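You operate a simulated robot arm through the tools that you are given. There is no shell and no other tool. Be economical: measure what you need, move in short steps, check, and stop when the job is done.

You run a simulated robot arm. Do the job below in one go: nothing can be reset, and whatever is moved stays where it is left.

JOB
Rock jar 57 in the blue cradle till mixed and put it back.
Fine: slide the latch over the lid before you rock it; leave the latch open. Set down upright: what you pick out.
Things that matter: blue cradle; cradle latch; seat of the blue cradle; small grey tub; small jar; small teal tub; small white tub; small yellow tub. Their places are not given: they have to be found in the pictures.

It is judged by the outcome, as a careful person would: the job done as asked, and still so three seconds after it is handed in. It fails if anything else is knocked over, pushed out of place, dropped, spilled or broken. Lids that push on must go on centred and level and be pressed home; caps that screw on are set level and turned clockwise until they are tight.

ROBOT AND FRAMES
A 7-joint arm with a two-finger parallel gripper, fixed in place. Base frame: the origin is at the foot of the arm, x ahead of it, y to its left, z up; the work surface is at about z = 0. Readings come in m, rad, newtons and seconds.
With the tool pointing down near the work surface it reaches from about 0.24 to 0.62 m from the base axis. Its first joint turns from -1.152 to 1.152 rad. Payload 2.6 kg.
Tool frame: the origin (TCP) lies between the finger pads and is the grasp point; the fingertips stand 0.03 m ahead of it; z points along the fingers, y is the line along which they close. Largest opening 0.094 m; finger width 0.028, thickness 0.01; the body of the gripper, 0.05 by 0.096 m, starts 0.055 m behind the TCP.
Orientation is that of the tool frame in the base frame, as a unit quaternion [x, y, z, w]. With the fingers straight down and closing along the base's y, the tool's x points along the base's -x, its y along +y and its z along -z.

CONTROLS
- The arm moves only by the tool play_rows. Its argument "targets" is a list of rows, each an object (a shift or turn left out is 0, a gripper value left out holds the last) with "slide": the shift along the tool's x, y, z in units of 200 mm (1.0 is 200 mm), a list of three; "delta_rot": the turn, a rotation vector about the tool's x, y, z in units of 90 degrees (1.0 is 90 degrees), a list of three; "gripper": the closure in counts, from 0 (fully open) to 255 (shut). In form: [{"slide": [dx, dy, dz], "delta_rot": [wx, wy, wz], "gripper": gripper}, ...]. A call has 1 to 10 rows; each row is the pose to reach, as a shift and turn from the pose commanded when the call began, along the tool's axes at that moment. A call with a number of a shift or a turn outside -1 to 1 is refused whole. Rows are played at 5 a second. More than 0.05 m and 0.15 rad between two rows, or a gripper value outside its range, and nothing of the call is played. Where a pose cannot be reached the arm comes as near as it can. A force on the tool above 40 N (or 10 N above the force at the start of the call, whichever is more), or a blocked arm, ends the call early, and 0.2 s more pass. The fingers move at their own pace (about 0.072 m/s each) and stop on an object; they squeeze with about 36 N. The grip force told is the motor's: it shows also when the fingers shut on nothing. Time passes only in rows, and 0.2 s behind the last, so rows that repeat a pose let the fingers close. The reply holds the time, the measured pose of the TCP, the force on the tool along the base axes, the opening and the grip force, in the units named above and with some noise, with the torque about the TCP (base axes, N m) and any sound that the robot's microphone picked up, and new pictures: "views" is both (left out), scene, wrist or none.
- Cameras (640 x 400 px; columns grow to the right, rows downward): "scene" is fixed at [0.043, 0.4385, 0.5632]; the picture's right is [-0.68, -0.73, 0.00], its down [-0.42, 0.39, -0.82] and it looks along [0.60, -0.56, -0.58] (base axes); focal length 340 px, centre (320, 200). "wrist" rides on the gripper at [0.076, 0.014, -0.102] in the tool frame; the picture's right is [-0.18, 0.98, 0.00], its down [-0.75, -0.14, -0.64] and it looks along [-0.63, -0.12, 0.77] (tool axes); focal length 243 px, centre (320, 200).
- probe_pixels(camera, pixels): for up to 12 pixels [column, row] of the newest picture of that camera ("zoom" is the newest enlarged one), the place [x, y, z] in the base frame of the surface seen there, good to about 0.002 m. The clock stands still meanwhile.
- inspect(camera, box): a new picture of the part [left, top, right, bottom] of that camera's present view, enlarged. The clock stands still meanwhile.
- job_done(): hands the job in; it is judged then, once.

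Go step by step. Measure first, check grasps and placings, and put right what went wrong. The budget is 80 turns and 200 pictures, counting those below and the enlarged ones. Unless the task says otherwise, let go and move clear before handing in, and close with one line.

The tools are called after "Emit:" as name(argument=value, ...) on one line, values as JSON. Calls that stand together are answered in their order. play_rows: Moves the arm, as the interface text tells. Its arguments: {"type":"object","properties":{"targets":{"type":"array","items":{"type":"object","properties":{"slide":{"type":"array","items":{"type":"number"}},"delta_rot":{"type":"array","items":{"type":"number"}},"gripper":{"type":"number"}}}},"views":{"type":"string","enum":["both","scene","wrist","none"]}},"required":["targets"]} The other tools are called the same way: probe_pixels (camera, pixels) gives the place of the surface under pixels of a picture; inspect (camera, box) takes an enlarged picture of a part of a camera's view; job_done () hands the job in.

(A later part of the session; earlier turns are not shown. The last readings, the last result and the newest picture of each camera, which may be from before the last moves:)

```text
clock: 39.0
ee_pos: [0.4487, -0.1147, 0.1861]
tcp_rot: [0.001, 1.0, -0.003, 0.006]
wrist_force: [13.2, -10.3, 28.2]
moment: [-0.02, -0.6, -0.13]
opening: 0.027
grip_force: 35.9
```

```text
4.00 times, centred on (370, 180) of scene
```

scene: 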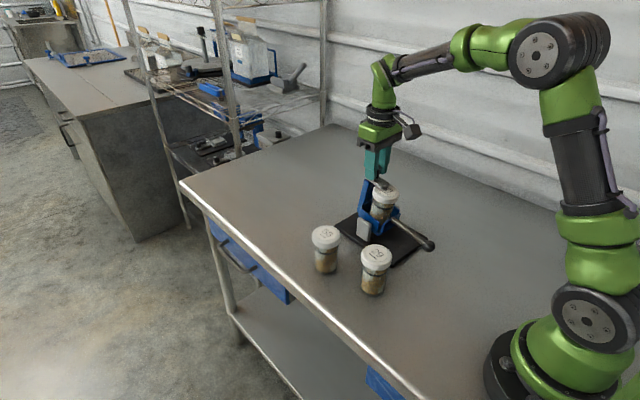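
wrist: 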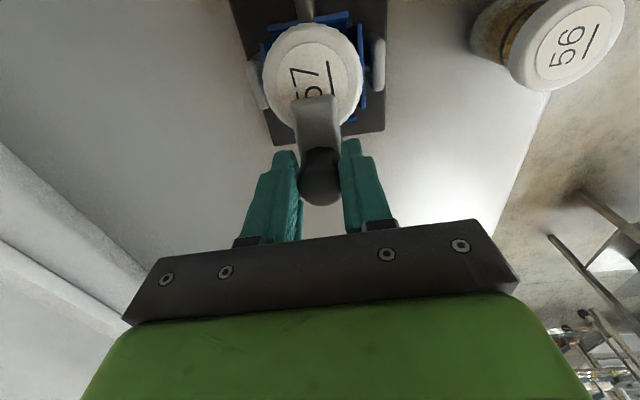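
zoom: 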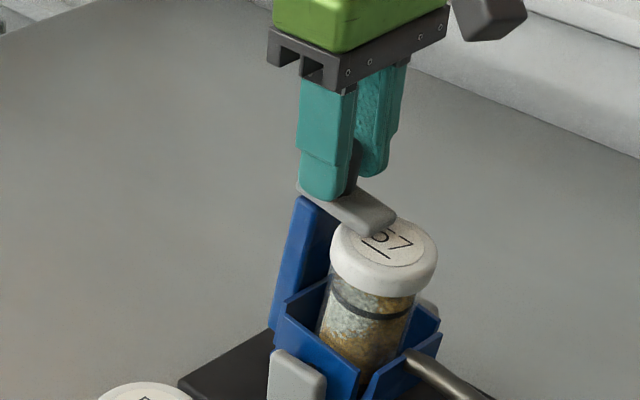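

The post is part of the cradle: the latch reached its stop (about 34 mm travel) and my pull began to tip the cradle. The plate now covers the lid's middle, so I'll ease back until level.

Emit:
play_rows(targets=[{"slide": [-0.02, 0.0, 0]}, {"slide": [-0.04, 0.0, 0]}, {"slide": [-0.055, 0.0, 0]}, {"slide": [-0.07, 0.0, 0]}, {"slide": [-0.07, 0.0, 0]}], views="none")

Emit:
inspect(camera="scene", box=[320, 130, 420, 230])

```text
clock: 40.2
ee_pos: [0.4594, -0.1145, 0.1835]
tcp_rot: [0.0, 1.0, -0.002, 0.0]
wrist_force: [1.8, -19.1, 18.3]
moment: [-0.35, 0.68, -0.41]
opening: 0.0272
grip_force: 35.5
```

```text
4.00 times, centred on (370, 180) of scene
```

zoom: 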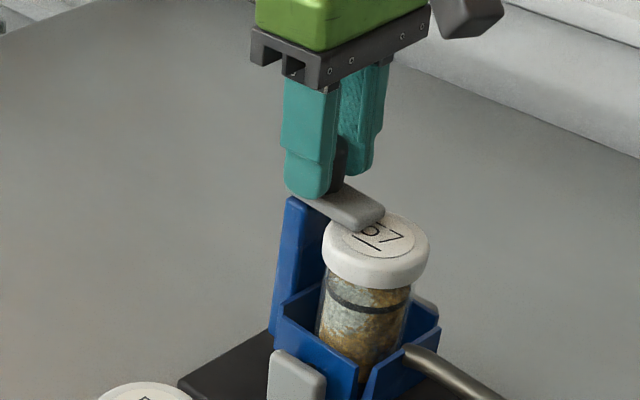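

Nearly balanced in x, but there is load in y (-19 N) and z (+18 N). I'll ease y and z and a little more x.

Emit:
play_rows(targets=[{"slide": [0.0, -0.008, -0.008]}, {"slide": [-0.01, -0.016, -0.015]}, {"slide": [-0.018, -0.016, -0.02]}, {"slide": [-0.018, -0.016, -0.02]}], views="wrist")

Emit:
inspect(camera="scene", box=[320, 130, 420, 230])

```text
clock: 41.2
ee_pos: [0.4629, -0.1118, 0.1837]
tcp_rot: [-0.001, 1.0, 0.004, -0.004]
wrist_force: [0.2, -0.9, 0.3]
moment: [-0.35, -0.34, 0.05]
opening: 0.0268
grip_force: 35.9
```

wrist: 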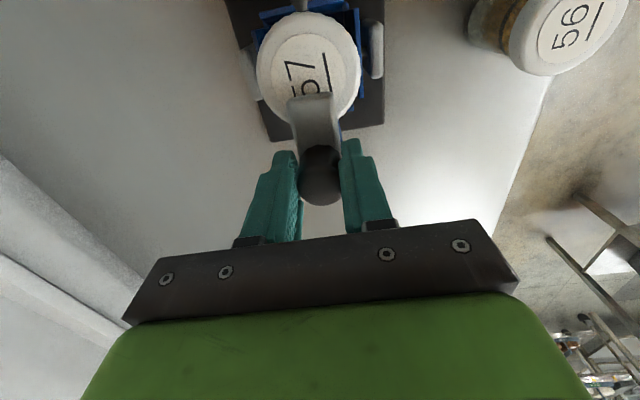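

```text
4.00 times, centred on (370, 180) of scene
```

zoom: 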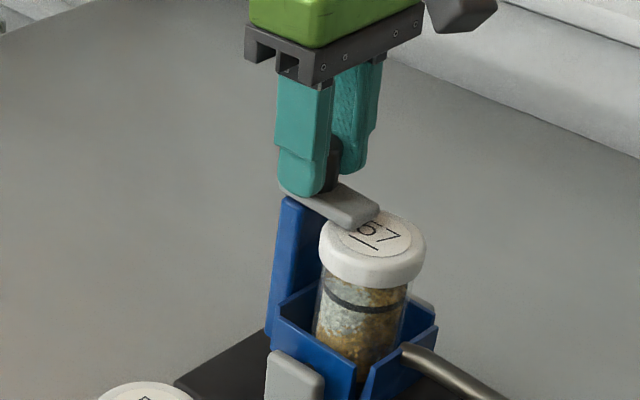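

Forces are near zero and the plate lies over the lid. I'll release the knob and rise.

Emit:
play_rows(targets=[{"gripper": 150}, {"gripper": 80}, {"gripper": 80}, {"slide": [0, 0, -0.05]}, {"slide": [0, 0, -0.2]}, {"slide": [0, 0, -0.4]}, {"slide": [0, 0, -0.4]}])

Emit:
inspect(camera="scene", box=[330, 140, 450, 260])

```text
clock: 42.8
ee_pos: [0.4607, -0.1145, 0.2673]
tcp_rot: [0.0, 1.0, 0.0, 0.0]
wrist_force: [0.1, 0.6, 0.5]
moment: [-0.02, 0.05, 0.01]
opening: 0.0644
grip_force: 0.1
```

scene: 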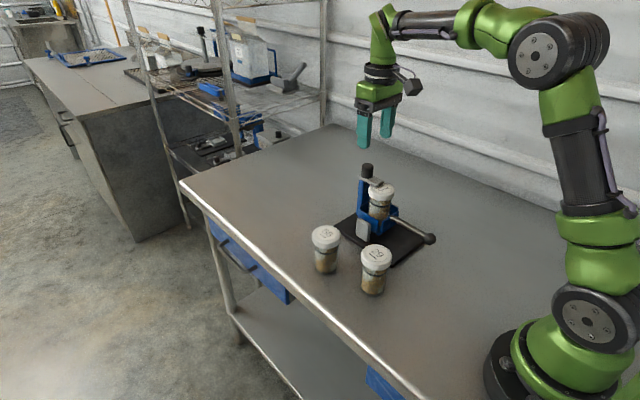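
wrist: 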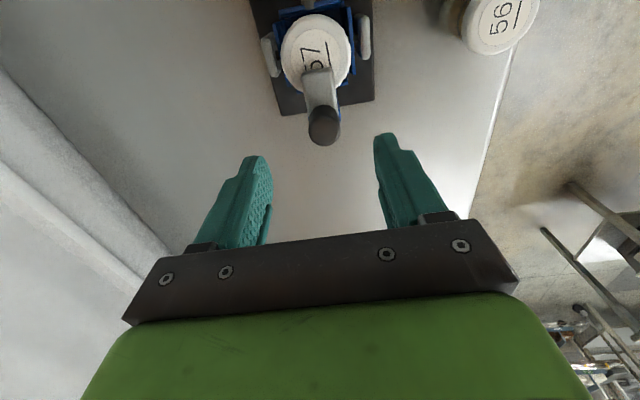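

```text
3.33 times, centred on (390, 200) of scene
```

zoom: 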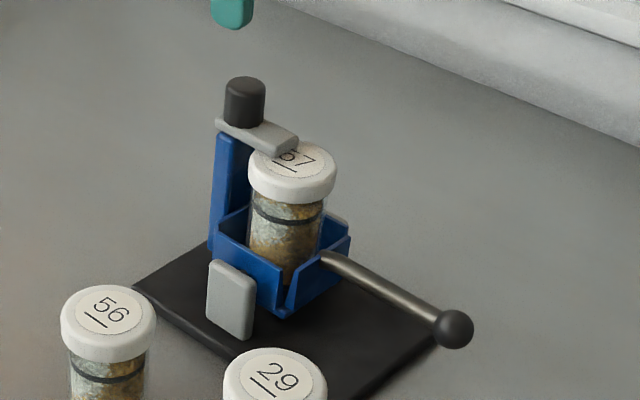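

The cradle is level again, jar latched. I'll measure how far the plate covers the lid, and where the handle and base are.

Emit:
probe_pixels(camera="zoom", pixels=[[245, 85], [285, 145], [310, 165], [455, 328], [400, 297], [360, 270], [228, 285], [335, 255], [270, 255], [150, 300]])

Emit:
probe_pixels(camera="wrist", pixels=[[319, 75], [317, 45], [322, 118], [268, 60], [363, 35], [308, 10], [324, 135]])

Emit:
inspect(camera="wrist", box=[240, 0, 400, 160])

```text
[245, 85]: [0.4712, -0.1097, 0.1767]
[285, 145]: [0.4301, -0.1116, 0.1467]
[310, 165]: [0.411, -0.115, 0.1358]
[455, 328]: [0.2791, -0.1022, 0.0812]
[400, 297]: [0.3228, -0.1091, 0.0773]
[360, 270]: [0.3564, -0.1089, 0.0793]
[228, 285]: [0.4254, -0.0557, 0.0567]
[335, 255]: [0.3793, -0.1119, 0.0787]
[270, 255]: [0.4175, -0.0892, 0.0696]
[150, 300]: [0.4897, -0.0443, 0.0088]
```

```text
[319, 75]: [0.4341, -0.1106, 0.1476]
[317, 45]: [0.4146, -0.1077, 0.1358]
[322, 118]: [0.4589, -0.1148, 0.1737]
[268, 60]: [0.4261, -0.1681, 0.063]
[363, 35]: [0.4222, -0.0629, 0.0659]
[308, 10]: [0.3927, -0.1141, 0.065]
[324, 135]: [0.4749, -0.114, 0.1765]
```

```text
2.50 times, centred on (320, 80) of wrist
```

zoom: 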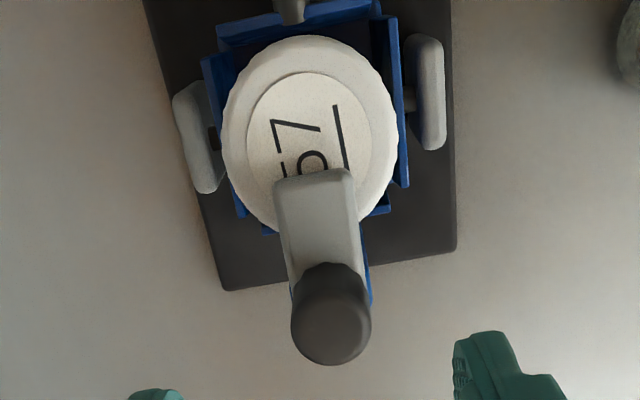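

The plate reaches x≈0.426, covering the lid to about its centre, so it's latched. The handle's ball is at about (0.283, -0.113, 0.073). I'll move over it and part way down.

Emit:
play_rows(targets=[{"slide": [0.15, 0.01, 0], "gripper": 0}, {"slide": [0.32, 0.015, 0]}, {"slide": [0.5, 0.02, 0]}, {"slide": [0.68, 0.02, 0]}, {"slide": [0.82, 0.02, 0]}, {"slide": [0.915, 0.02, 0.05]}, {"slide": [0.915, 0.02, 0.2]}, {"slide": [0.915, 0.02, 0.35]}, {"slide": [0.915, 0.02, 0.5]}, {"slide": [0.915, 0.02, 0.5]}])

```text
clock: 45.0
ee_pos: [0.2811, -0.113, 0.168]
tcp_rot: [0.001, 1.0, 0.001, 0.0]
wrist_force: [0.2, 0.0, 0.1]
moment: [-0.03, 0.02, 0.0]
opening: 0.094
grip_force: 0.0
```

scene: 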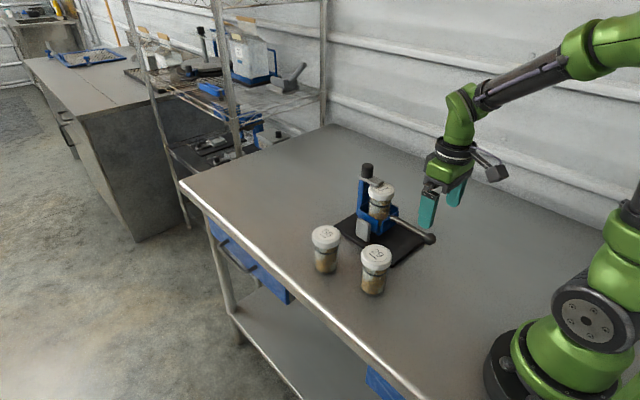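
wrist: 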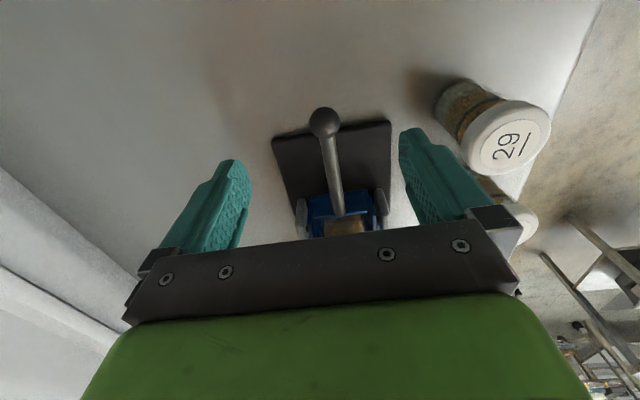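

Emit:
probe_pixels(camera="wrist", pixels=[[324, 122], [312, 122], [336, 122], [324, 110], [325, 133], [332, 180]])

```text
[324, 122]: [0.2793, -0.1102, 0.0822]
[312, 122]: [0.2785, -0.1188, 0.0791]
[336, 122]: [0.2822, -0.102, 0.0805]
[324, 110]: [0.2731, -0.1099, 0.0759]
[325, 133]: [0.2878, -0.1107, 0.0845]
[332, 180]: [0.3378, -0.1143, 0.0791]
```

The ball centre is about (0.284, -0.1105, 0.071). I'll lower around it and close.

Emit:
play_rows(targets=[{"slide": [-0.01, 0.0125, 0.12]}, {"slide": [-0.01, 0.0125, 0.24]}, {"slide": [-0.01, 0.0125, 0.34]}, {"slide": [-0.01, 0.0125, 0.4]}, {"slide": [-0.01, 0.0125, 0.41]}, {"slide": [-0.01, 0.0125, 0.41], "gripper": 255}, {"slide": [-0.01, 0.0125, 0.41]}, {"slide": [-0.01, 0.0125, 0.41]}, {"slide": [-0.01, 0.0125, 0.41]}, {"slide": [-0.01, 0.0125, 0.41]}])

Emit:
inspect(camera="scene", box=[340, 150, 480, 260])

```text
clock: 47.2
ee_pos: [0.283, -0.1103, 0.0855]
tcp_rot: [0.0, 1.0, 0.0, 0.0]
wrist_force: [0.8, 3.4, 0.3]
moment: [0.03, 0.09, -0.01]
opening: 0.0255
grip_force: 35.8
```

scene: 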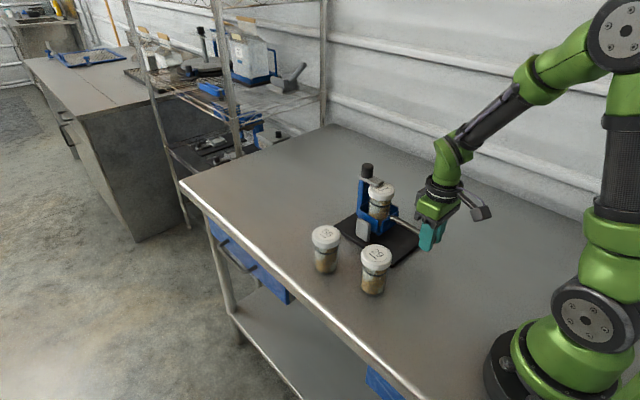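
wrist: 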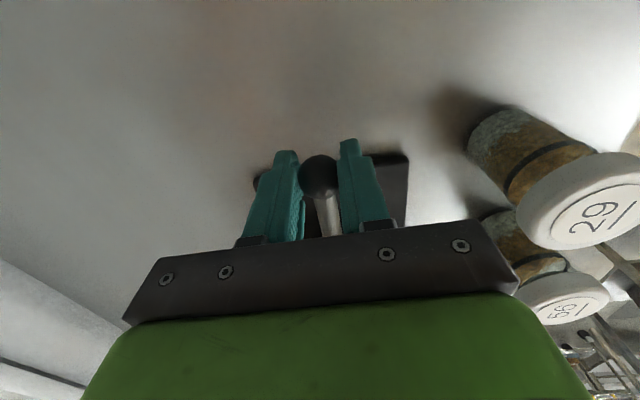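

```text
3.64 times, centred on (410, 205) of scene
```

zoom: 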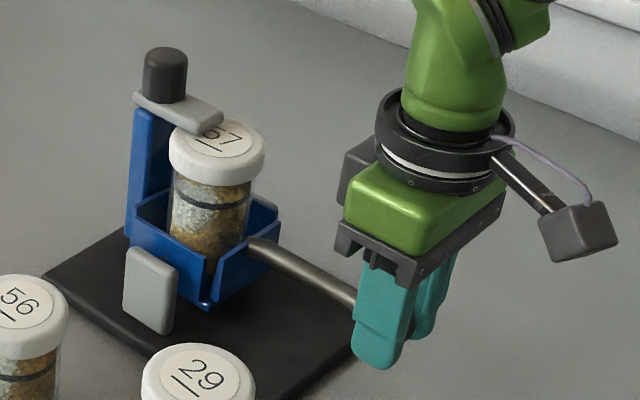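

The ball is held. I'll try a first gentle swing up and down along the arc to see the forces.

Emit:
play_rows(targets=[{"slide": [-0.008, 0, -0.05]}, {"slide": [-0.02, 0, -0.1]}, {"slide": [-0.036, 0, -0.15]}, {"slide": [-0.055, 0, -0.2]}, {"slide": [-0.055, 0, -0.2]}], views="none")

Emit:
inspect(camera="scene", box=[340, 150, 480, 260])

```text
clock: 48.4
ee_pos: [0.294, -0.1105, 0.1248]
tcp_rot: [-0.001, 1.0, 0.0, -0.001]
wrist_force: [-3.1, 1.7, -12.4]
moment: [0.01, 0.93, 0.1]
opening: 0.0256
grip_force: 36.3
```

```text
3.64 times, centred on (410, 205) of scene
```

zoom: 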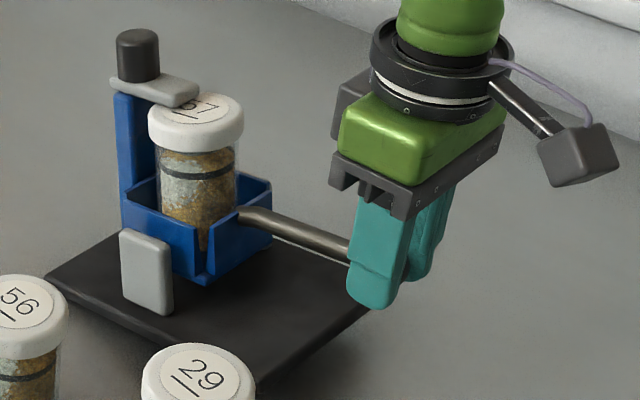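

It tips freely with a mild return force (-12 N). Now the other way, then I'll look again.

Emit:
play_rows(targets=[{"slide": [0.035, 0, 0.1]}, {"slide": [0.055, 0, 0.2]}, {"slide": [0.06, 0, 0.304]}, {"slide": [0.053, 0, 0.373]}, {"slide": [0.053, 0, 0.373]}], views="none")

Emit:
inspect(camera="scene", box=[340, 150, 480, 260])

```text
clock: 49.6
ee_pos: [0.2851, -0.1112, 0.0498]
tcp_rot: [0.0, 1.0, 0.0, 0.003]
wrist_force: [5.8, 3.5, 9.2]
moment: [0.08, -0.74, -0.05]
opening: 0.0253
grip_force: 35.9
```

```text
3.64 times, centred on (410, 205) of scene
```

zoom: 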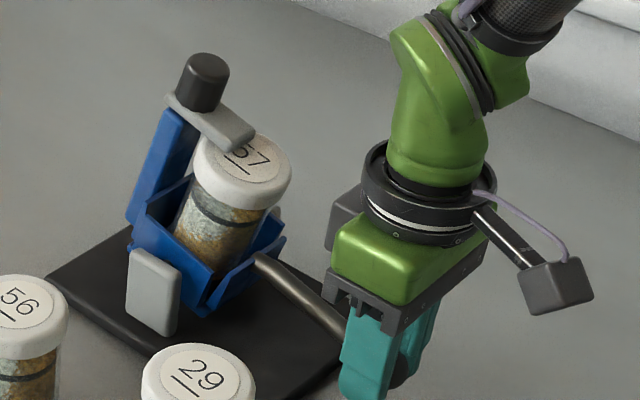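

Swings well both ways and the jar stays latched. I'll rock through several full cycles.

Emit:
play_rows(targets=[{"slide": [0.007, 0, -0.069]}, {"slide": [0.002, 0, -0.173]}, {"slide": [-0.018, 0, -0.273]}, {"slide": [-0.053, 0, -0.373]}, {"slide": [-0.053, 0, -0.373]}, {"slide": [-0.018, 0, -0.273]}, {"slide": [0.002, 0, -0.173]}, {"slide": [0.007, 0, -0.069]}, {"slide": [0, 0, 0]}, {"slide": [0, 0, 0]}], views="none")

Emit:
play_rows(targets=[{"slide": [0.007, 0, -0.069]}, {"slide": [0.002, 0, -0.173]}, {"slide": [-0.018, 0, -0.273]}, {"slide": [-0.053, 0, -0.373]}, {"slide": [-0.053, 0, -0.373]}, {"slide": [-0.018, 0, -0.273]}, {"slide": [0.002, 0, -0.173]}, {"slide": [0.007, 0, -0.069]}, {"slide": [0, 0, 0]}, {"slide": [0, 0, 0]}], views="none")

Emit:
play_rows(targets=[{"slide": [0.007, 0, -0.069]}, {"slide": [0.002, 0, -0.173]}, {"slide": [-0.018, 0, -0.273]}, {"slide": [-0.053, 0, -0.373]}, {"slide": [-0.053, 0, -0.373]}, {"slide": [-0.018, 0, -0.273]}, {"slide": [0.002, 0, -0.173]}, {"slide": [0.007, 0, -0.069]}, {"slide": [0, 0, 0]}, {"slide": [0, 0, 0]}], views="none")

Emit:
inspect(camera="scene", box=[340, 150, 480, 260])

```text
clock: 51.8
ee_pos: [0.2854, -0.1089, 0.0496]
tcp_rot: [-0.001, 1.0, -0.001, 0.002]
wrist_force: [-2.4, -2.6, 7.6]
moment: [-0.03, -0.55, 0.03]
opening: 0.0253
grip_force: 35.7
```

```text
clock: 54.0
ee_pos: [0.2845, -0.1115, 0.0524]
tcp_rot: [0.0, 1.0, -0.002, 0.003]
wrist_force: [6.3, -1.6, 8.6]
moment: [-0.07, -0.68, -0.03]
opening: 0.0256
grip_force: 36.0
```

```text
clock: 56.2
ee_pos: [0.2844, -0.1118, 0.0499]
tcp_rot: [-0.001, 1.0, -0.001, 0.003]
wrist_force: [5.9, 0.2, 9.0]
moment: [0.0, -0.67, 0.01]
opening: 0.0252
grip_force: 35.5
```

```text
3.64 times, centred on (410, 205) of scene
```

zoom: 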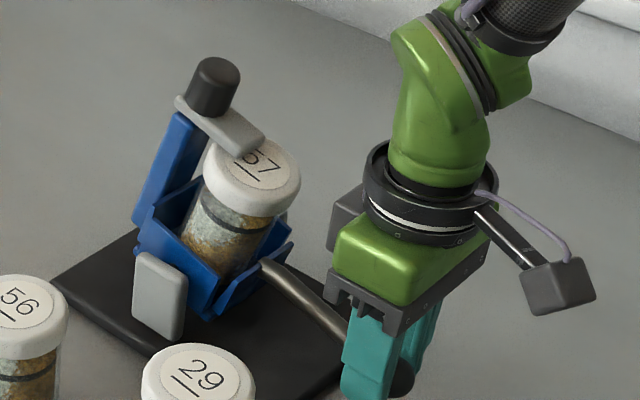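

The content still shows separate patches, and the base seems to have shifted slightly against jar 56 in the picture. I'll check both.

Emit:
probe_pixels(camera="zoom", pixels=[[158, 295], [55, 283], [145, 262], [340, 345], [150, 340]])

Emit:
inspect(camera="scene", box=[370, 180, 410, 230])

Emit:
inspect(camera="scene", box=[310, 150, 450, 290])

```text
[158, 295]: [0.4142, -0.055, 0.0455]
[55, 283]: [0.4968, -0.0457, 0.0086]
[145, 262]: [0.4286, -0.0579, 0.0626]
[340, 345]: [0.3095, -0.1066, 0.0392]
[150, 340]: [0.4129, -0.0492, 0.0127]
```

```text
8.00 times, centred on (390, 205) of scene
```

zoom: 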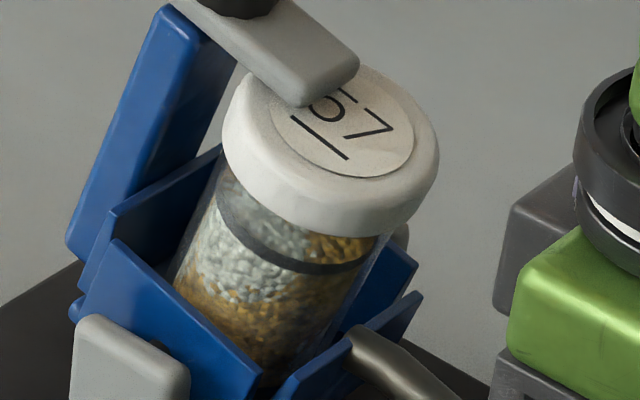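

```text
2.86 times, centred on (380, 220) of scene
```

zoom: 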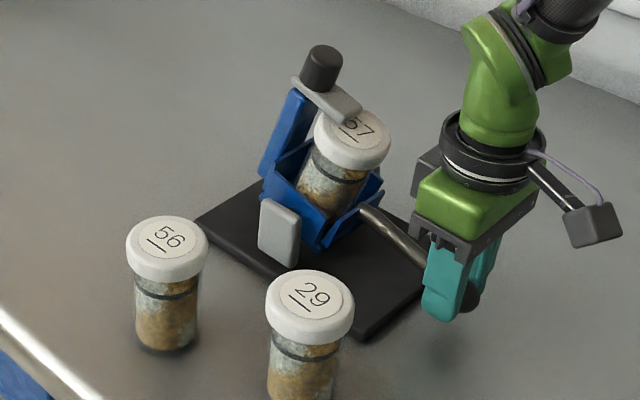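

The patches are smaller but not uniform yet, so I'll rock more. I'll adjust the arc a little (2 mm at the bottom) so it doesn't drag the base.

Emit:
play_rows(targets=[{"slide": [-0.002, 0, -0.069]}, {"slide": [-0.002, 0, -0.173]}, {"slide": [-0.016, 0, -0.273]}, {"slide": [-0.048, 0, -0.373]}, {"slide": [-0.048, 0, -0.373]}, {"slide": [-0.016, 0, -0.273]}, {"slide": [-0.002, 0, -0.173]}, {"slide": [-0.002, 0, -0.069]}, {"slide": [-0.01, 0, 0]}, {"slide": [-0.01, 0, 0]}], views="none")

Emit:
play_rows(targets=[{"slide": [0.008, 0, -0.069]}, {"slide": [0.008, 0, -0.173]}, {"slide": [-0.006, 0, -0.273]}, {"slide": [-0.038, 0, -0.373]}, {"slide": [-0.038, 0, -0.373]}, {"slide": [-0.006, 0, -0.273]}, {"slide": [0.008, 0, -0.173]}, {"slide": [0.008, 0, -0.069]}, {"slide": [0, 0, 0]}, {"slide": [0, 0, 0]}], views="none")

Emit:
play_rows(targets=[{"slide": [0.008, 0, -0.069]}, {"slide": [0.008, 0, -0.173]}, {"slide": [-0.006, 0, -0.273]}, {"slide": [-0.038, 0, -0.373]}, {"slide": [-0.038, 0, -0.373]}, {"slide": [-0.006, 0, -0.273]}, {"slide": [0.008, 0, -0.173]}, {"slide": [0.008, 0, -0.069]}, {"slide": [0, 0, 0]}, {"slide": [0, 0, 0]}], views="none")

Emit:
play_rows(targets=[{"slide": [0.008, 0, -0.069]}, {"slide": [0.008, 0, -0.173]}, {"slide": [-0.006, 0, -0.273]}, {"slide": [-0.038, 0, -0.373]}, {"slide": [-0.038, 0, -0.373]}, {"slide": [-0.006, 0, -0.273]}, {"slide": [0.008, 0, -0.173]}, {"slide": [0.008, 0, -0.069]}, {"slide": [0, 0, 0]}, {"slide": [0, 0, 0]}], views="none")

Emit:
inspect(camera="scene", box=[370, 180, 410, 230])

Emit:
inspect(camera="scene", box=[340, 150, 480, 260])

```text
clock: 58.4
ee_pos: [0.2888, -0.1097, 0.0495]
tcp_rot: [-0.002, 1.0, -0.001, 0.003]
wrist_force: [6.9, -0.6, 10.7]
moment: [-0.05, -0.73, 0.07]
opening: 0.0255
grip_force: 35.7
```

```text
clock: 60.6
ee_pos: [0.2867, -0.1105, 0.0494]
tcp_rot: [0.0, 1.0, -0.001, 0.003]
wrist_force: [3.3, -2.9, 8.2]
moment: [-0.06, -0.57, 0.13]
opening: 0.0254
grip_force: 36.1
```

```text
clock: 62.8
ee_pos: [0.2878, -0.1094, 0.0503]
tcp_rot: [-0.003, 1.0, -0.002, 0.003]
wrist_force: [7.1, -1.3, 9.7]
moment: [-0.02, -0.54, 0.04]
opening: 0.0256
grip_force: 35.6
```

```text
clock: 65.0
ee_pos: [0.2891, -0.1097, 0.053]
tcp_rot: [-0.002, 1.0, -0.001, 0.004]
wrist_force: [15.0, 2.2, 10.6]
moment: [0.05, -0.81, -0.1]
opening: 0.0252
grip_force: 36.0
```

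```text
8.00 times, centred on (390, 205) of scene
```

zoom: 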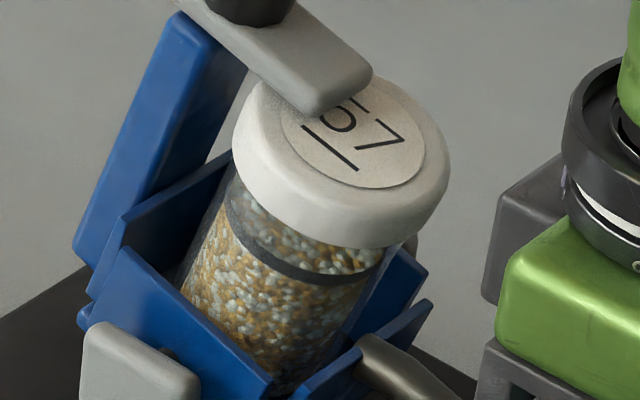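

```text
3.64 times, centred on (410, 205) of scene
```

zoom: 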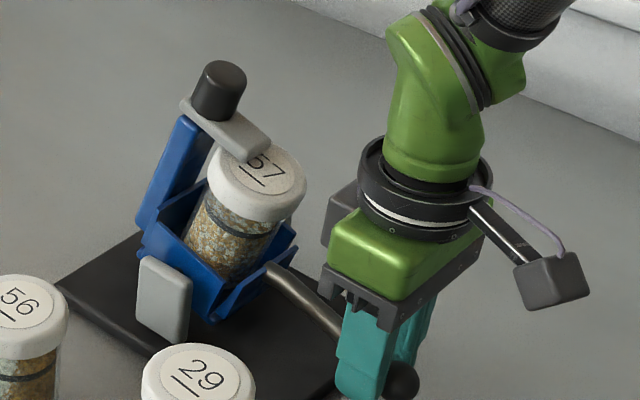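

The content is now an even fine speckle, so it's mixed. I'll bring the handle back to level and look at the forces before letting go.

Emit:
play_rows(targets=[{"slide": [0.015, 0, -0.05]}, {"slide": [0.025, 0, -0.1]}, {"slide": [0.03, 0, -0.14]}, {"slide": [0.03, 0, -0.165]}, {"slide": [0.03, 0, -0.173]}, {"slide": [0.03, 0, -0.173]}])

Emit:
inspect(camera="scene", box=[340, 150, 480, 260])

```text
clock: 66.4
ee_pos: [0.2792, -0.1098, 0.0864]
tcp_rot: [0.0, 1.0, 0.0, 0.0]
wrist_force: [8.2, 0.9, -2.8]
moment: [0.01, 0.47, 0.05]
opening: 0.0251
grip_force: 35.9
```

scene: 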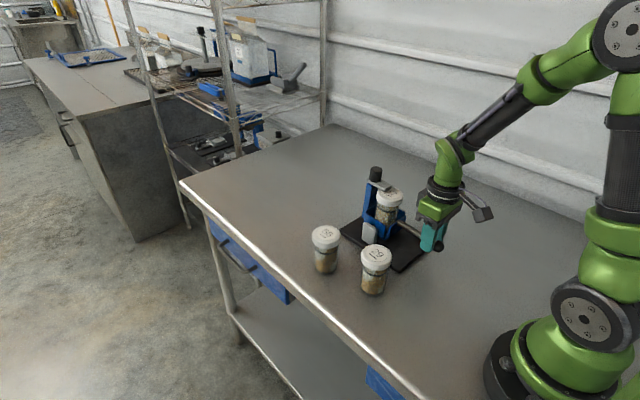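
wrist: 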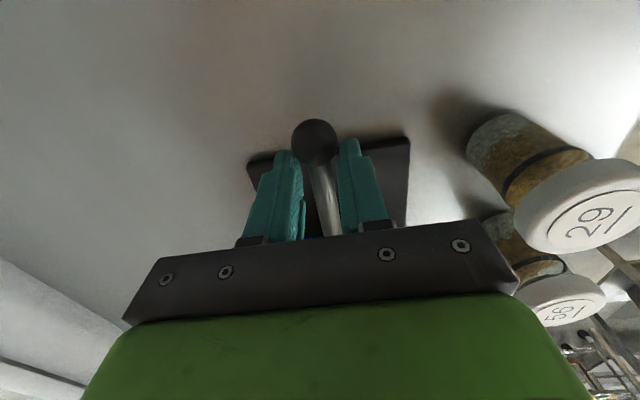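

```text
3.64 times, centred on (410, 205) of scene
```

zoom: 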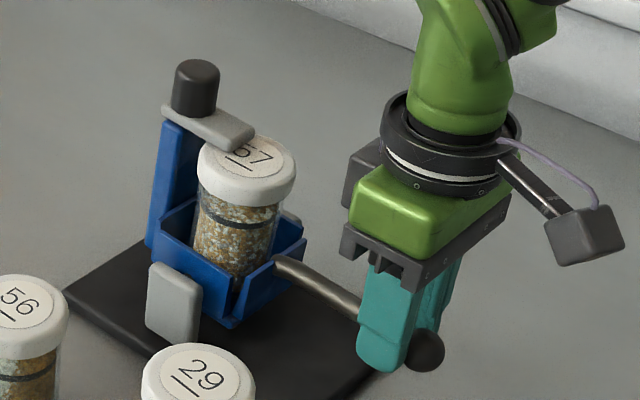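

The ball has worked to the front edge of the pads and the base has crept towards the robot by about a centimetre. I'll let go, rise and measure it.

Emit:
play_rows(targets=[{"gripper": 150}, {"gripper": 60}, {"gripper": 0}, {"slide": [0, 0, -0.1]}, {"slide": [0, 0, -0.25]}, {"slide": [0, 0, -0.4]}, {"slide": [0, 0, -0.4]}])

Emit:
inspect(camera="scene", box=[330, 140, 450, 260])

```text
clock: 68.0
ee_pos: [0.2801, -0.1094, 0.1641]
tcp_rot: [0.0, 1.0, 0.0, 0.0]
wrist_force: [0.0, 0.3, 0.3]
moment: [0.02, 0.02, -0.01]
opening: 0.0938
grip_force: 0.1
```

scene: 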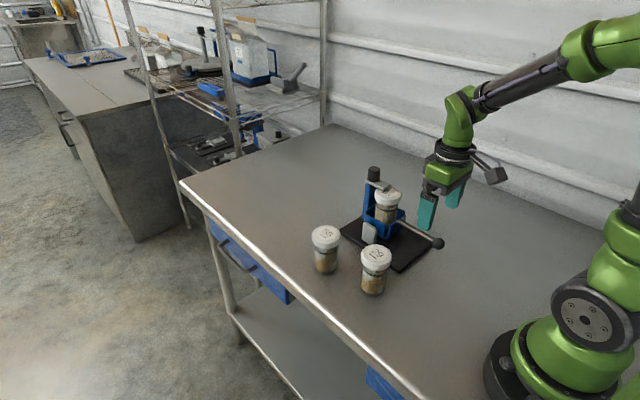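
wrist: 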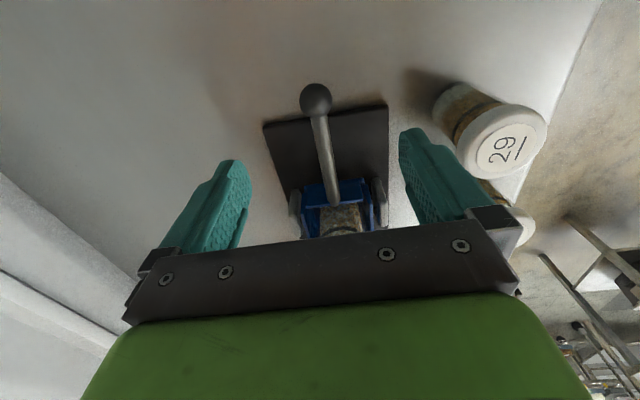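

```text
3.33 times, centred on (390, 200) of scene
```

zoom: 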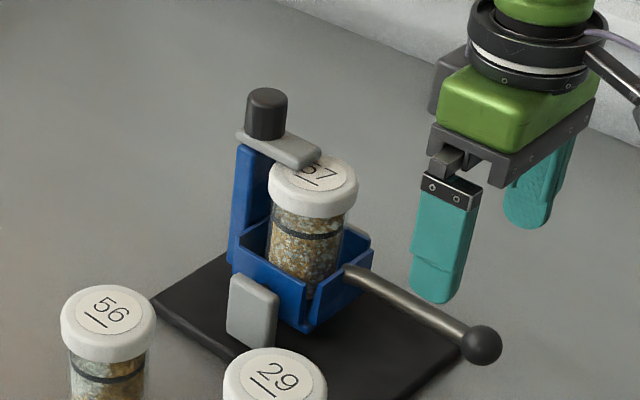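

Emit:
probe_pixels(camera="zoom", pixels=[[264, 97], [305, 160], [480, 340], [250, 305], [400, 295], [170, 310], [420, 275]])

Emit:
probe_pixels(camera="wrist", pixels=[[316, 98], [304, 98], [328, 98], [316, 87], [317, 110], [325, 150], [330, 190], [295, 205], [376, 190]])

```text
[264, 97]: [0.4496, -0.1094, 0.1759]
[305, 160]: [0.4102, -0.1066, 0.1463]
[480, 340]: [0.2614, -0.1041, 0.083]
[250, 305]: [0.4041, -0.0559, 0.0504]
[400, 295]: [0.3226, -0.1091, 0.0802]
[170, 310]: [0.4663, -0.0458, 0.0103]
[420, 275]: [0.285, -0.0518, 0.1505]
```

```text
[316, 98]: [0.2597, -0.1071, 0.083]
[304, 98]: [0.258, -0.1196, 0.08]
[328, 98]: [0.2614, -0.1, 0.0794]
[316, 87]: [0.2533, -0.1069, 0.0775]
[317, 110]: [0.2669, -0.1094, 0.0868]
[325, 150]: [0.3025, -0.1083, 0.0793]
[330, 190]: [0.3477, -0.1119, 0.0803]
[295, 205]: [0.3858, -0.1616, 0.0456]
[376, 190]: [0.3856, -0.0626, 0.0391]
```

The base has crept 18–19 mm towards the robot (ball 0.279→0.260). I'll take the ball again, centred, and slide the cradle back that distance with the handle level.

Emit:
play_rows(targets=[{"slide": [0.05, 0.005, 0]}, {"slide": [0.09, 0.008, 0.05]}, {"slide": [0.09, 0.008, 0.18]}, {"slide": [0.09, 0.008, 0.3]}, {"slide": [0.09, 0.008, 0.4]}, {"slide": [0.09, 0.008, 0.425]}, {"slide": [0.09, 0.008, 0.425], "gripper": 255}, {"slide": [0.09, 0.008, 0.425]}, {"slide": [0.09, 0.008, 0.425]}, {"slide": [0.09, 0.008, 0.425]}], views="wrist")

```text
clock: 70.2
ee_pos: [0.2605, -0.1101, 0.0779]
tcp_rot: [0.001, 1.0, 0.0, 0.001]
wrist_force: [-1.0, -7.0, -0.9]
moment: [-0.38, 0.02, -0.27]
opening: 0.0257
grip_force: 36.5
```

wrist: 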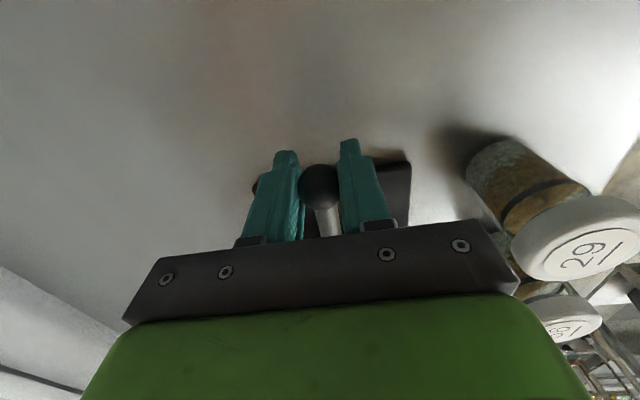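

Ball held centrally. Pushing +x by 18 mm slowly.

Emit:
play_rows(targets=[{"slide": [-0.015, -0.004, 0]}, {"slide": [-0.03, -0.008, 0]}, {"slide": [-0.045, -0.008, 0]}, {"slide": [-0.06, -0.008, 0]}, {"slide": [-0.075, -0.008, 0]}, {"slide": [-0.09, -0.008, 0]}, {"slide": [-0.1, -0.008, 0]}, {"slide": [-0.1, -0.008, 0]}])

Emit:
inspect(camera="scene", box=[330, 140, 450, 260])

```text
clock: 72.0
ee_pos: [0.2807, -0.1102, 0.0791]
tcp_rot: [0.0, 1.0, -0.001, 0.0]
wrist_force: [-9.7, -0.6, -0.3]
moment: [-0.02, -0.34, -0.08]
opening: 0.0258
grip_force: 36.0
```

scene: 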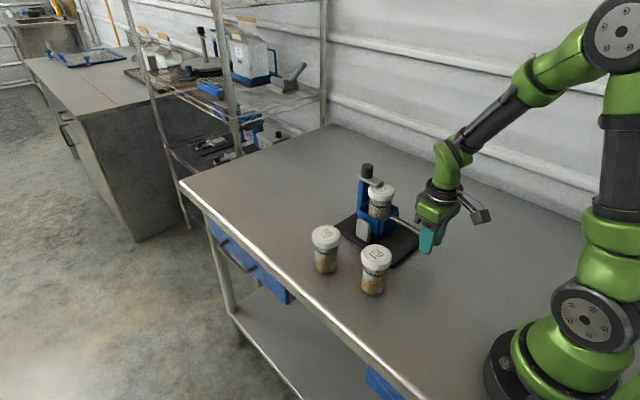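
wrist: 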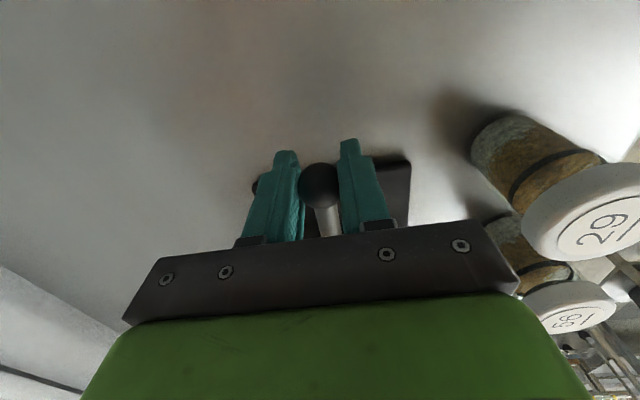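

```text
3.33 times, centred on (390, 200) of scene
```

zoom: 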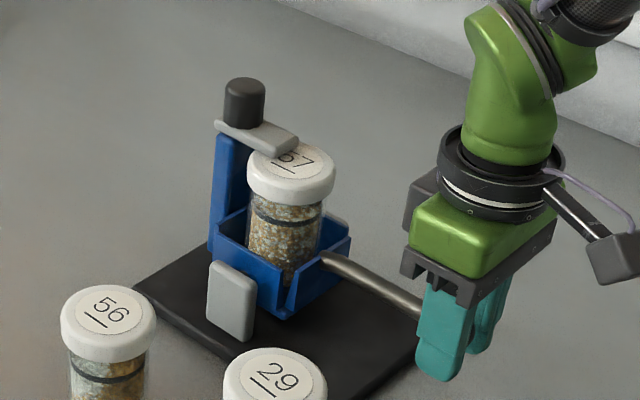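

The cradle is back where it was (grey post at the same pixels as before). I'll release the ball and rise.

Emit:
play_rows(targets=[{"gripper": 150}, {"gripper": 60}, {"gripper": 0}, {"slide": [0, 0, -0.1]}, {"slide": [0, 0, -0.28]}, {"slide": [0, 0, -0.48]}, {"slide": [0, 0, -0.68]}, {"slide": [0, 0, -0.88]}, {"slide": [-0.15, 0, -0.88]}, {"slide": [-0.3, 0, -0.88]}])

Emit:
inspect(camera="scene", box=[330, 140, 450, 260])

```text
clock: 74.2
ee_pos: [0.3408, -0.1081, 0.2574]
tcp_rot: [0.0, 1.0, 0.0, -0.001]
wrist_force: [0.8, 0.3, -0.1]
moment: [0.0, 0.01, -0.01]
opening: 0.0941
grip_force: 0.1
```

scene: 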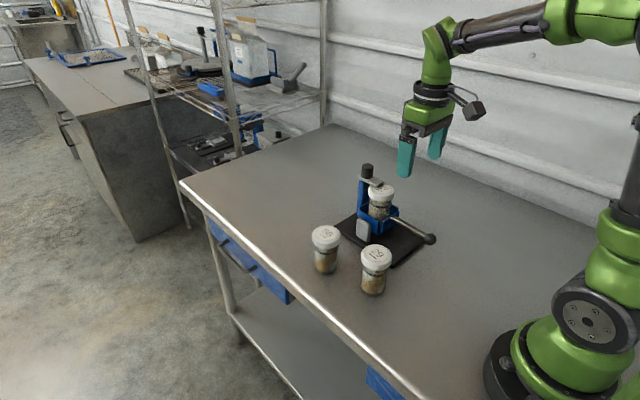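
wrist: 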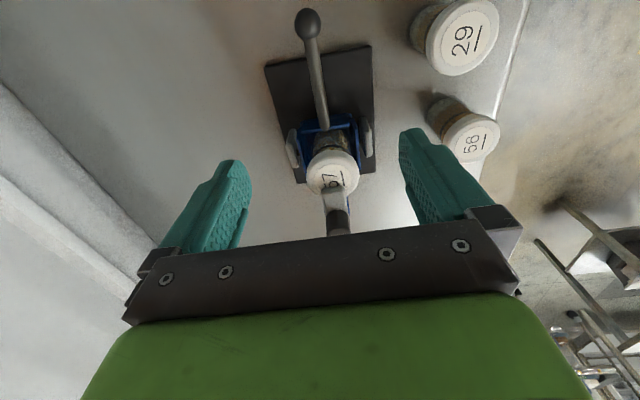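

```text
3.33 times, centred on (390, 200) of scene
```

zoom: 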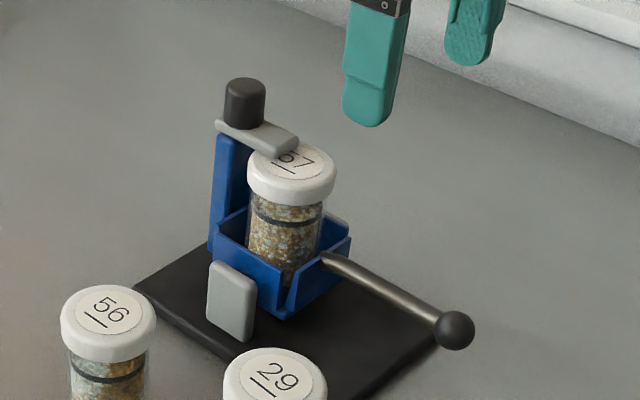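

All is well. I'll shut the fingers, come down just in front of the knob, tips above the plate, to push it open in +x.

Emit:
play_rows(targets=[{"slide": [-0.12, -0.01, 0], "gripper": 255}, {"slide": [-0.25, -0.01, 0]}, {"slide": [-0.38, -0.01, 0]}, {"slide": [-0.46, -0.01, 0]}, {"slide": [-0.46, -0.01, 0]}, {"slide": [-0.46, -0.01, 0.15]}, {"slide": [-0.46, -0.01, 0.26]}, {"slide": [-0.46, -0.01, 0.33]}, {"slide": [-0.46, -0.01, 0.36]}, {"slide": [-0.46, -0.01, 0.36]}])

Emit:
inspect(camera="scene", box=[320, 130, 420, 230])

```text
clock: 76.4
ee_pos: [0.4334, -0.1104, 0.1837]
tcp_rot: [0.001, 1.0, 0.0, 0.0]
wrist_force: [-0.2, 0.2, -0.4]
moment: [0.03, 0.01, 0.03]
opening: 0.0002
grip_force: 32.8
```

scene: 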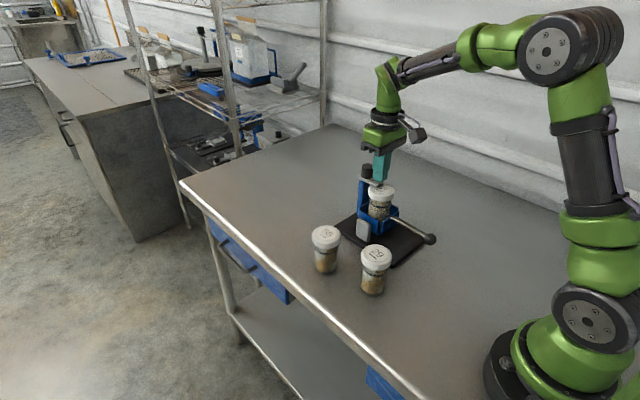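
wrist: 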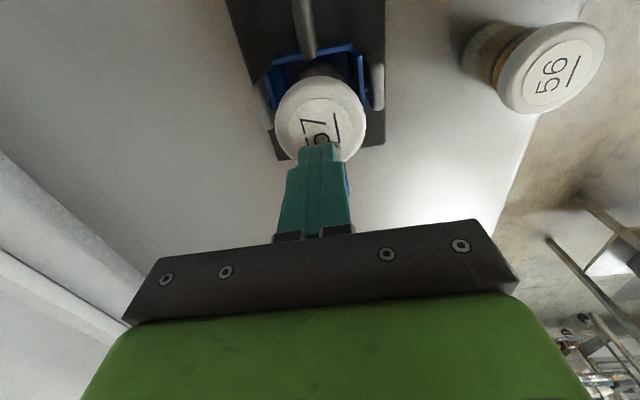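

```text
4.00 times, centred on (370, 180) of scene
```

zoom: 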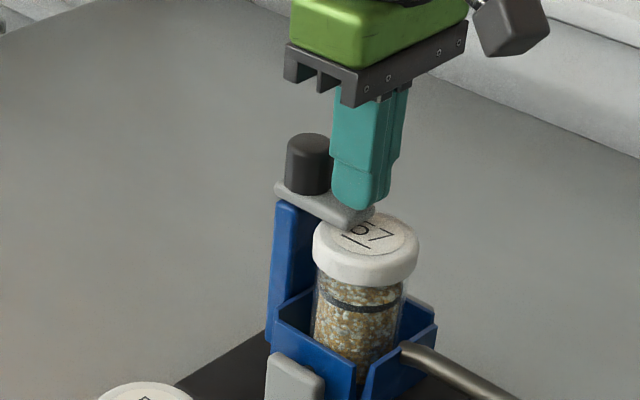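

The fingers stand in front of the knob, above the plate. Pushing +x.

Emit:
play_rows(targets=[{"slide": [-0.03, -0.003, 0]}, {"slide": [-0.06, -0.005, 0]}, {"slide": [-0.09, -0.006, 0]}, {"slide": [-0.115, -0.008, 0]}, {"slide": [-0.14, -0.01, 0]}, {"slide": [-0.16, -0.01, 0]}, {"slide": [-0.175, -0.01, 0]}, {"slide": [-0.175, -0.01, 0]}])

Emit:
inspect(camera="scene", box=[320, 130, 420, 230])

```text
clock: 78.2
ee_pos: [0.4697, -0.1127, 0.1833]
tcp_rot: [0.0, 1.0, 0.0, 0.0]
wrist_force: [-0.5, -0.7, -0.3]
moment: [-0.02, 0.01, 0.0]
opening: 0.0
grip_force: 33.2
```

scene: 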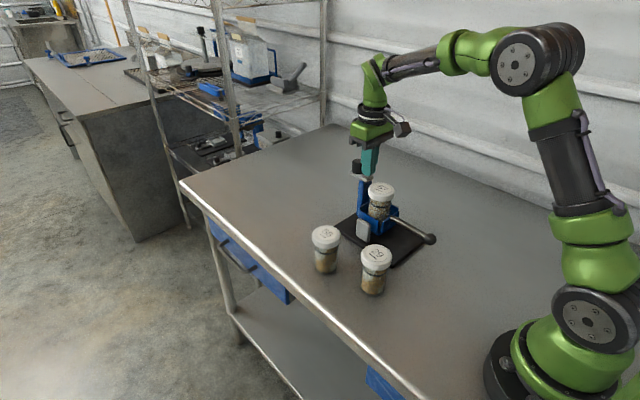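
wrist: 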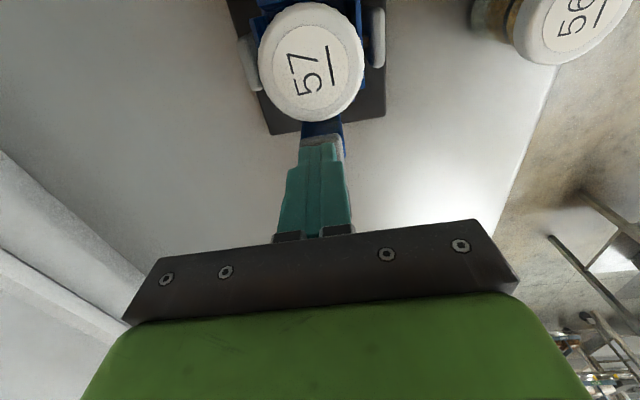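

```text
4.00 times, centred on (370, 180) of scene
```

zoom: 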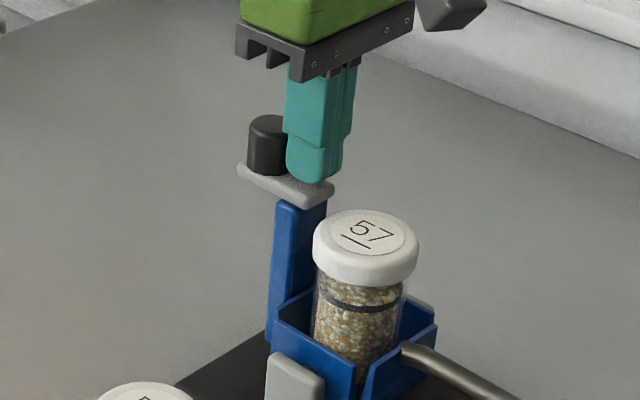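

The latch is open and the lid is clear. I'll rise, open and move over the jar.

Emit:
play_rows(targets=[{"slide": [0.01, 0, -0.05]}, {"slide": [0.01, 0, -0.2]}, {"slide": [0.01, 0, -0.4]}, {"slide": [0.1, 0, -0.4], "gripper": 0}, {"slide": [0.24, 0, -0.4]}, {"slide": [0.24, 0, -0.4]}, {"slide": [0.24, 0, -0.4]}])

Emit:
inspect(camera="wrist", box=[260, 50, 400, 190])

Emit:
inspect(camera="scene", box=[330, 140, 430, 240])

```text
clock: 79.8
ee_pos: [0.4212, -0.115, 0.261]
tcp_rot: [0.0, 1.0, 0.0, 0.0]
wrist_force: [0.1, -0.6, -0.2]
moment: [0.02, 0.01, -0.02]
opening: 0.0941
grip_force: 0.1
```

scene: 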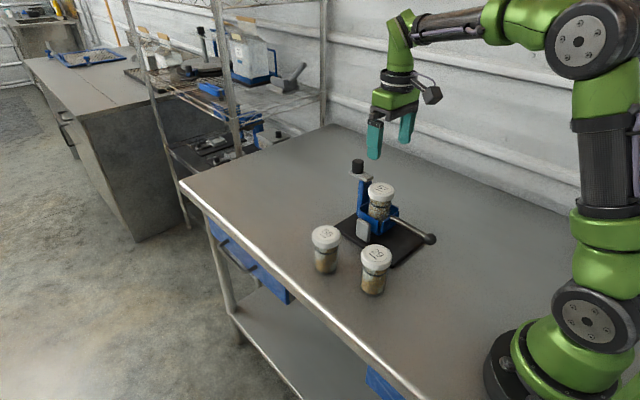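
wrist: 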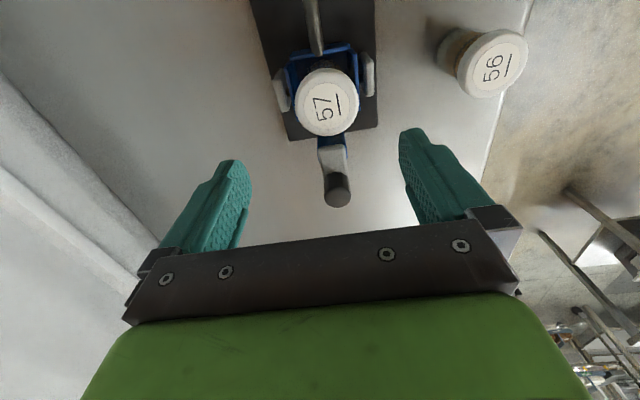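

```text
2.86 times, centred on (330, 120) of wrist
```

zoom: 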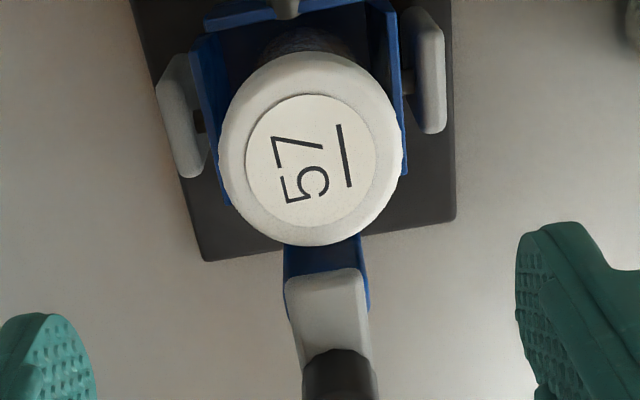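

```text
4.00 times, centred on (380, 190) of scene
```

zoom: 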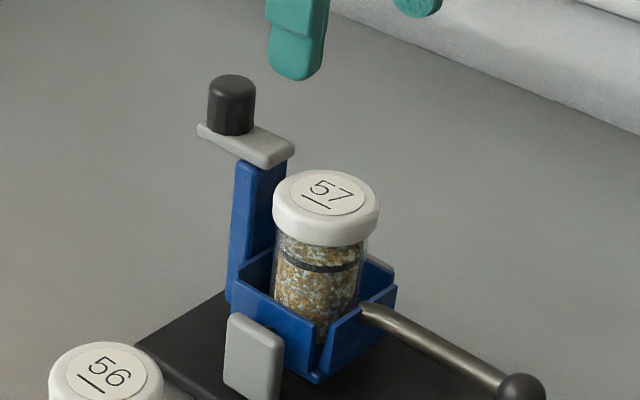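

Emit:
probe_pixels(camera="wrist", pixels=[[327, 106], [296, 103], [357, 103], [327, 78], [327, 132], [337, 192], [333, 160]])

Emit:
probe_pixels(camera="zoom", pixels=[[327, 190], [287, 190], [367, 190], [231, 82], [280, 158], [520, 385]])

```text
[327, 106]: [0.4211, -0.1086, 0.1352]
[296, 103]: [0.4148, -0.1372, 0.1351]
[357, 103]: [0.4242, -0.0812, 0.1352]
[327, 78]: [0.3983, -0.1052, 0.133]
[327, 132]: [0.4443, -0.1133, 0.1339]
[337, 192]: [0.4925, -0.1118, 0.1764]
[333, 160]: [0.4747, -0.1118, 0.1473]
```

```text
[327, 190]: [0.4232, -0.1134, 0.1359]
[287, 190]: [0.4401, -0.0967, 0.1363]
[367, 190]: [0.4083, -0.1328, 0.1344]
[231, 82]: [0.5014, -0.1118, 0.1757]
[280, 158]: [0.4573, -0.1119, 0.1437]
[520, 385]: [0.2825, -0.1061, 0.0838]
```

The lid centre is about (0.4215, -0.110). I'll descend and grip at the same height as before.

Emit:
play_rows(targets=[{"slide": [0, 0.023, 0.1]}, {"slide": [-0.002, 0.023, 0.25]}, {"slide": [-0.002, 0.023, 0.4]}, {"slide": [-0.002, 0.023, 0.55]}, {"slide": [-0.002, 0.023, 0.65]}, {"slide": [-0.002, 0.023, 0.72]}, {"slide": [-0.002, 0.023, 0.7525]}, {"slide": [-0.002, 0.023, 0.7525]}], views="wrist")

Emit:
play_rows(targets=[{"gripper": 120}, {"gripper": 255}, {"gripper": 255}, {"gripper": 255}, {"gripper": 255}], views="wrist")

```text
clock: 81.6
ee_pos: [0.4197, -0.109, 0.1121]
tcp_rot: [0.0, 1.0, 0.0, 0.0]
wrist_force: [0.0, -0.1, 0.2]
moment: [0.0, -0.04, -0.02]
opening: 0.0941
grip_force: 0.1
```

wrist: 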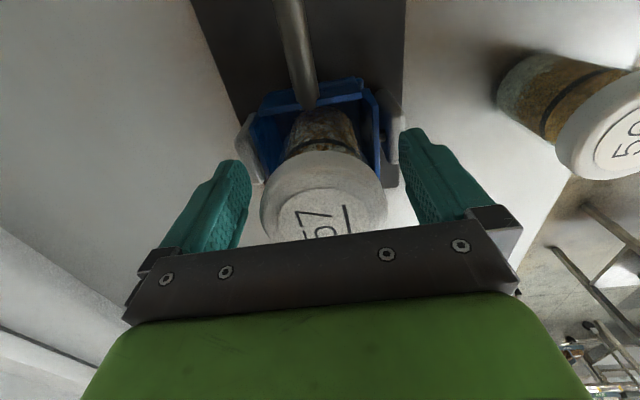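

```text
clock: 82.8
ee_pos: [0.4217, -0.1099, 0.1123]
tcp_rot: [0.0, 1.0, 0.0, 0.0]
wrist_force: [-0.4, -0.2, 0.2]
moment: [0.01, 0.01, 0.02]
opening: 0.06
grip_force: 36.3
```

wrist: 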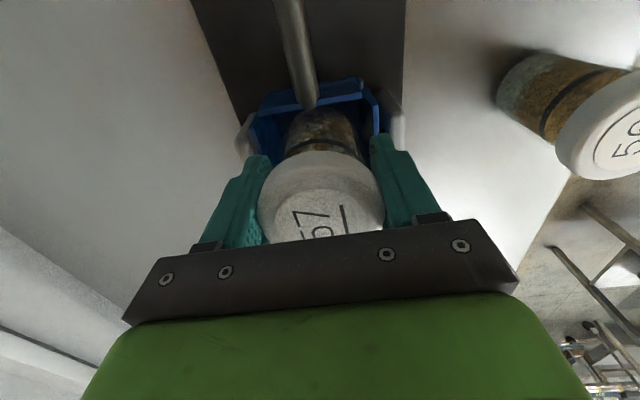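

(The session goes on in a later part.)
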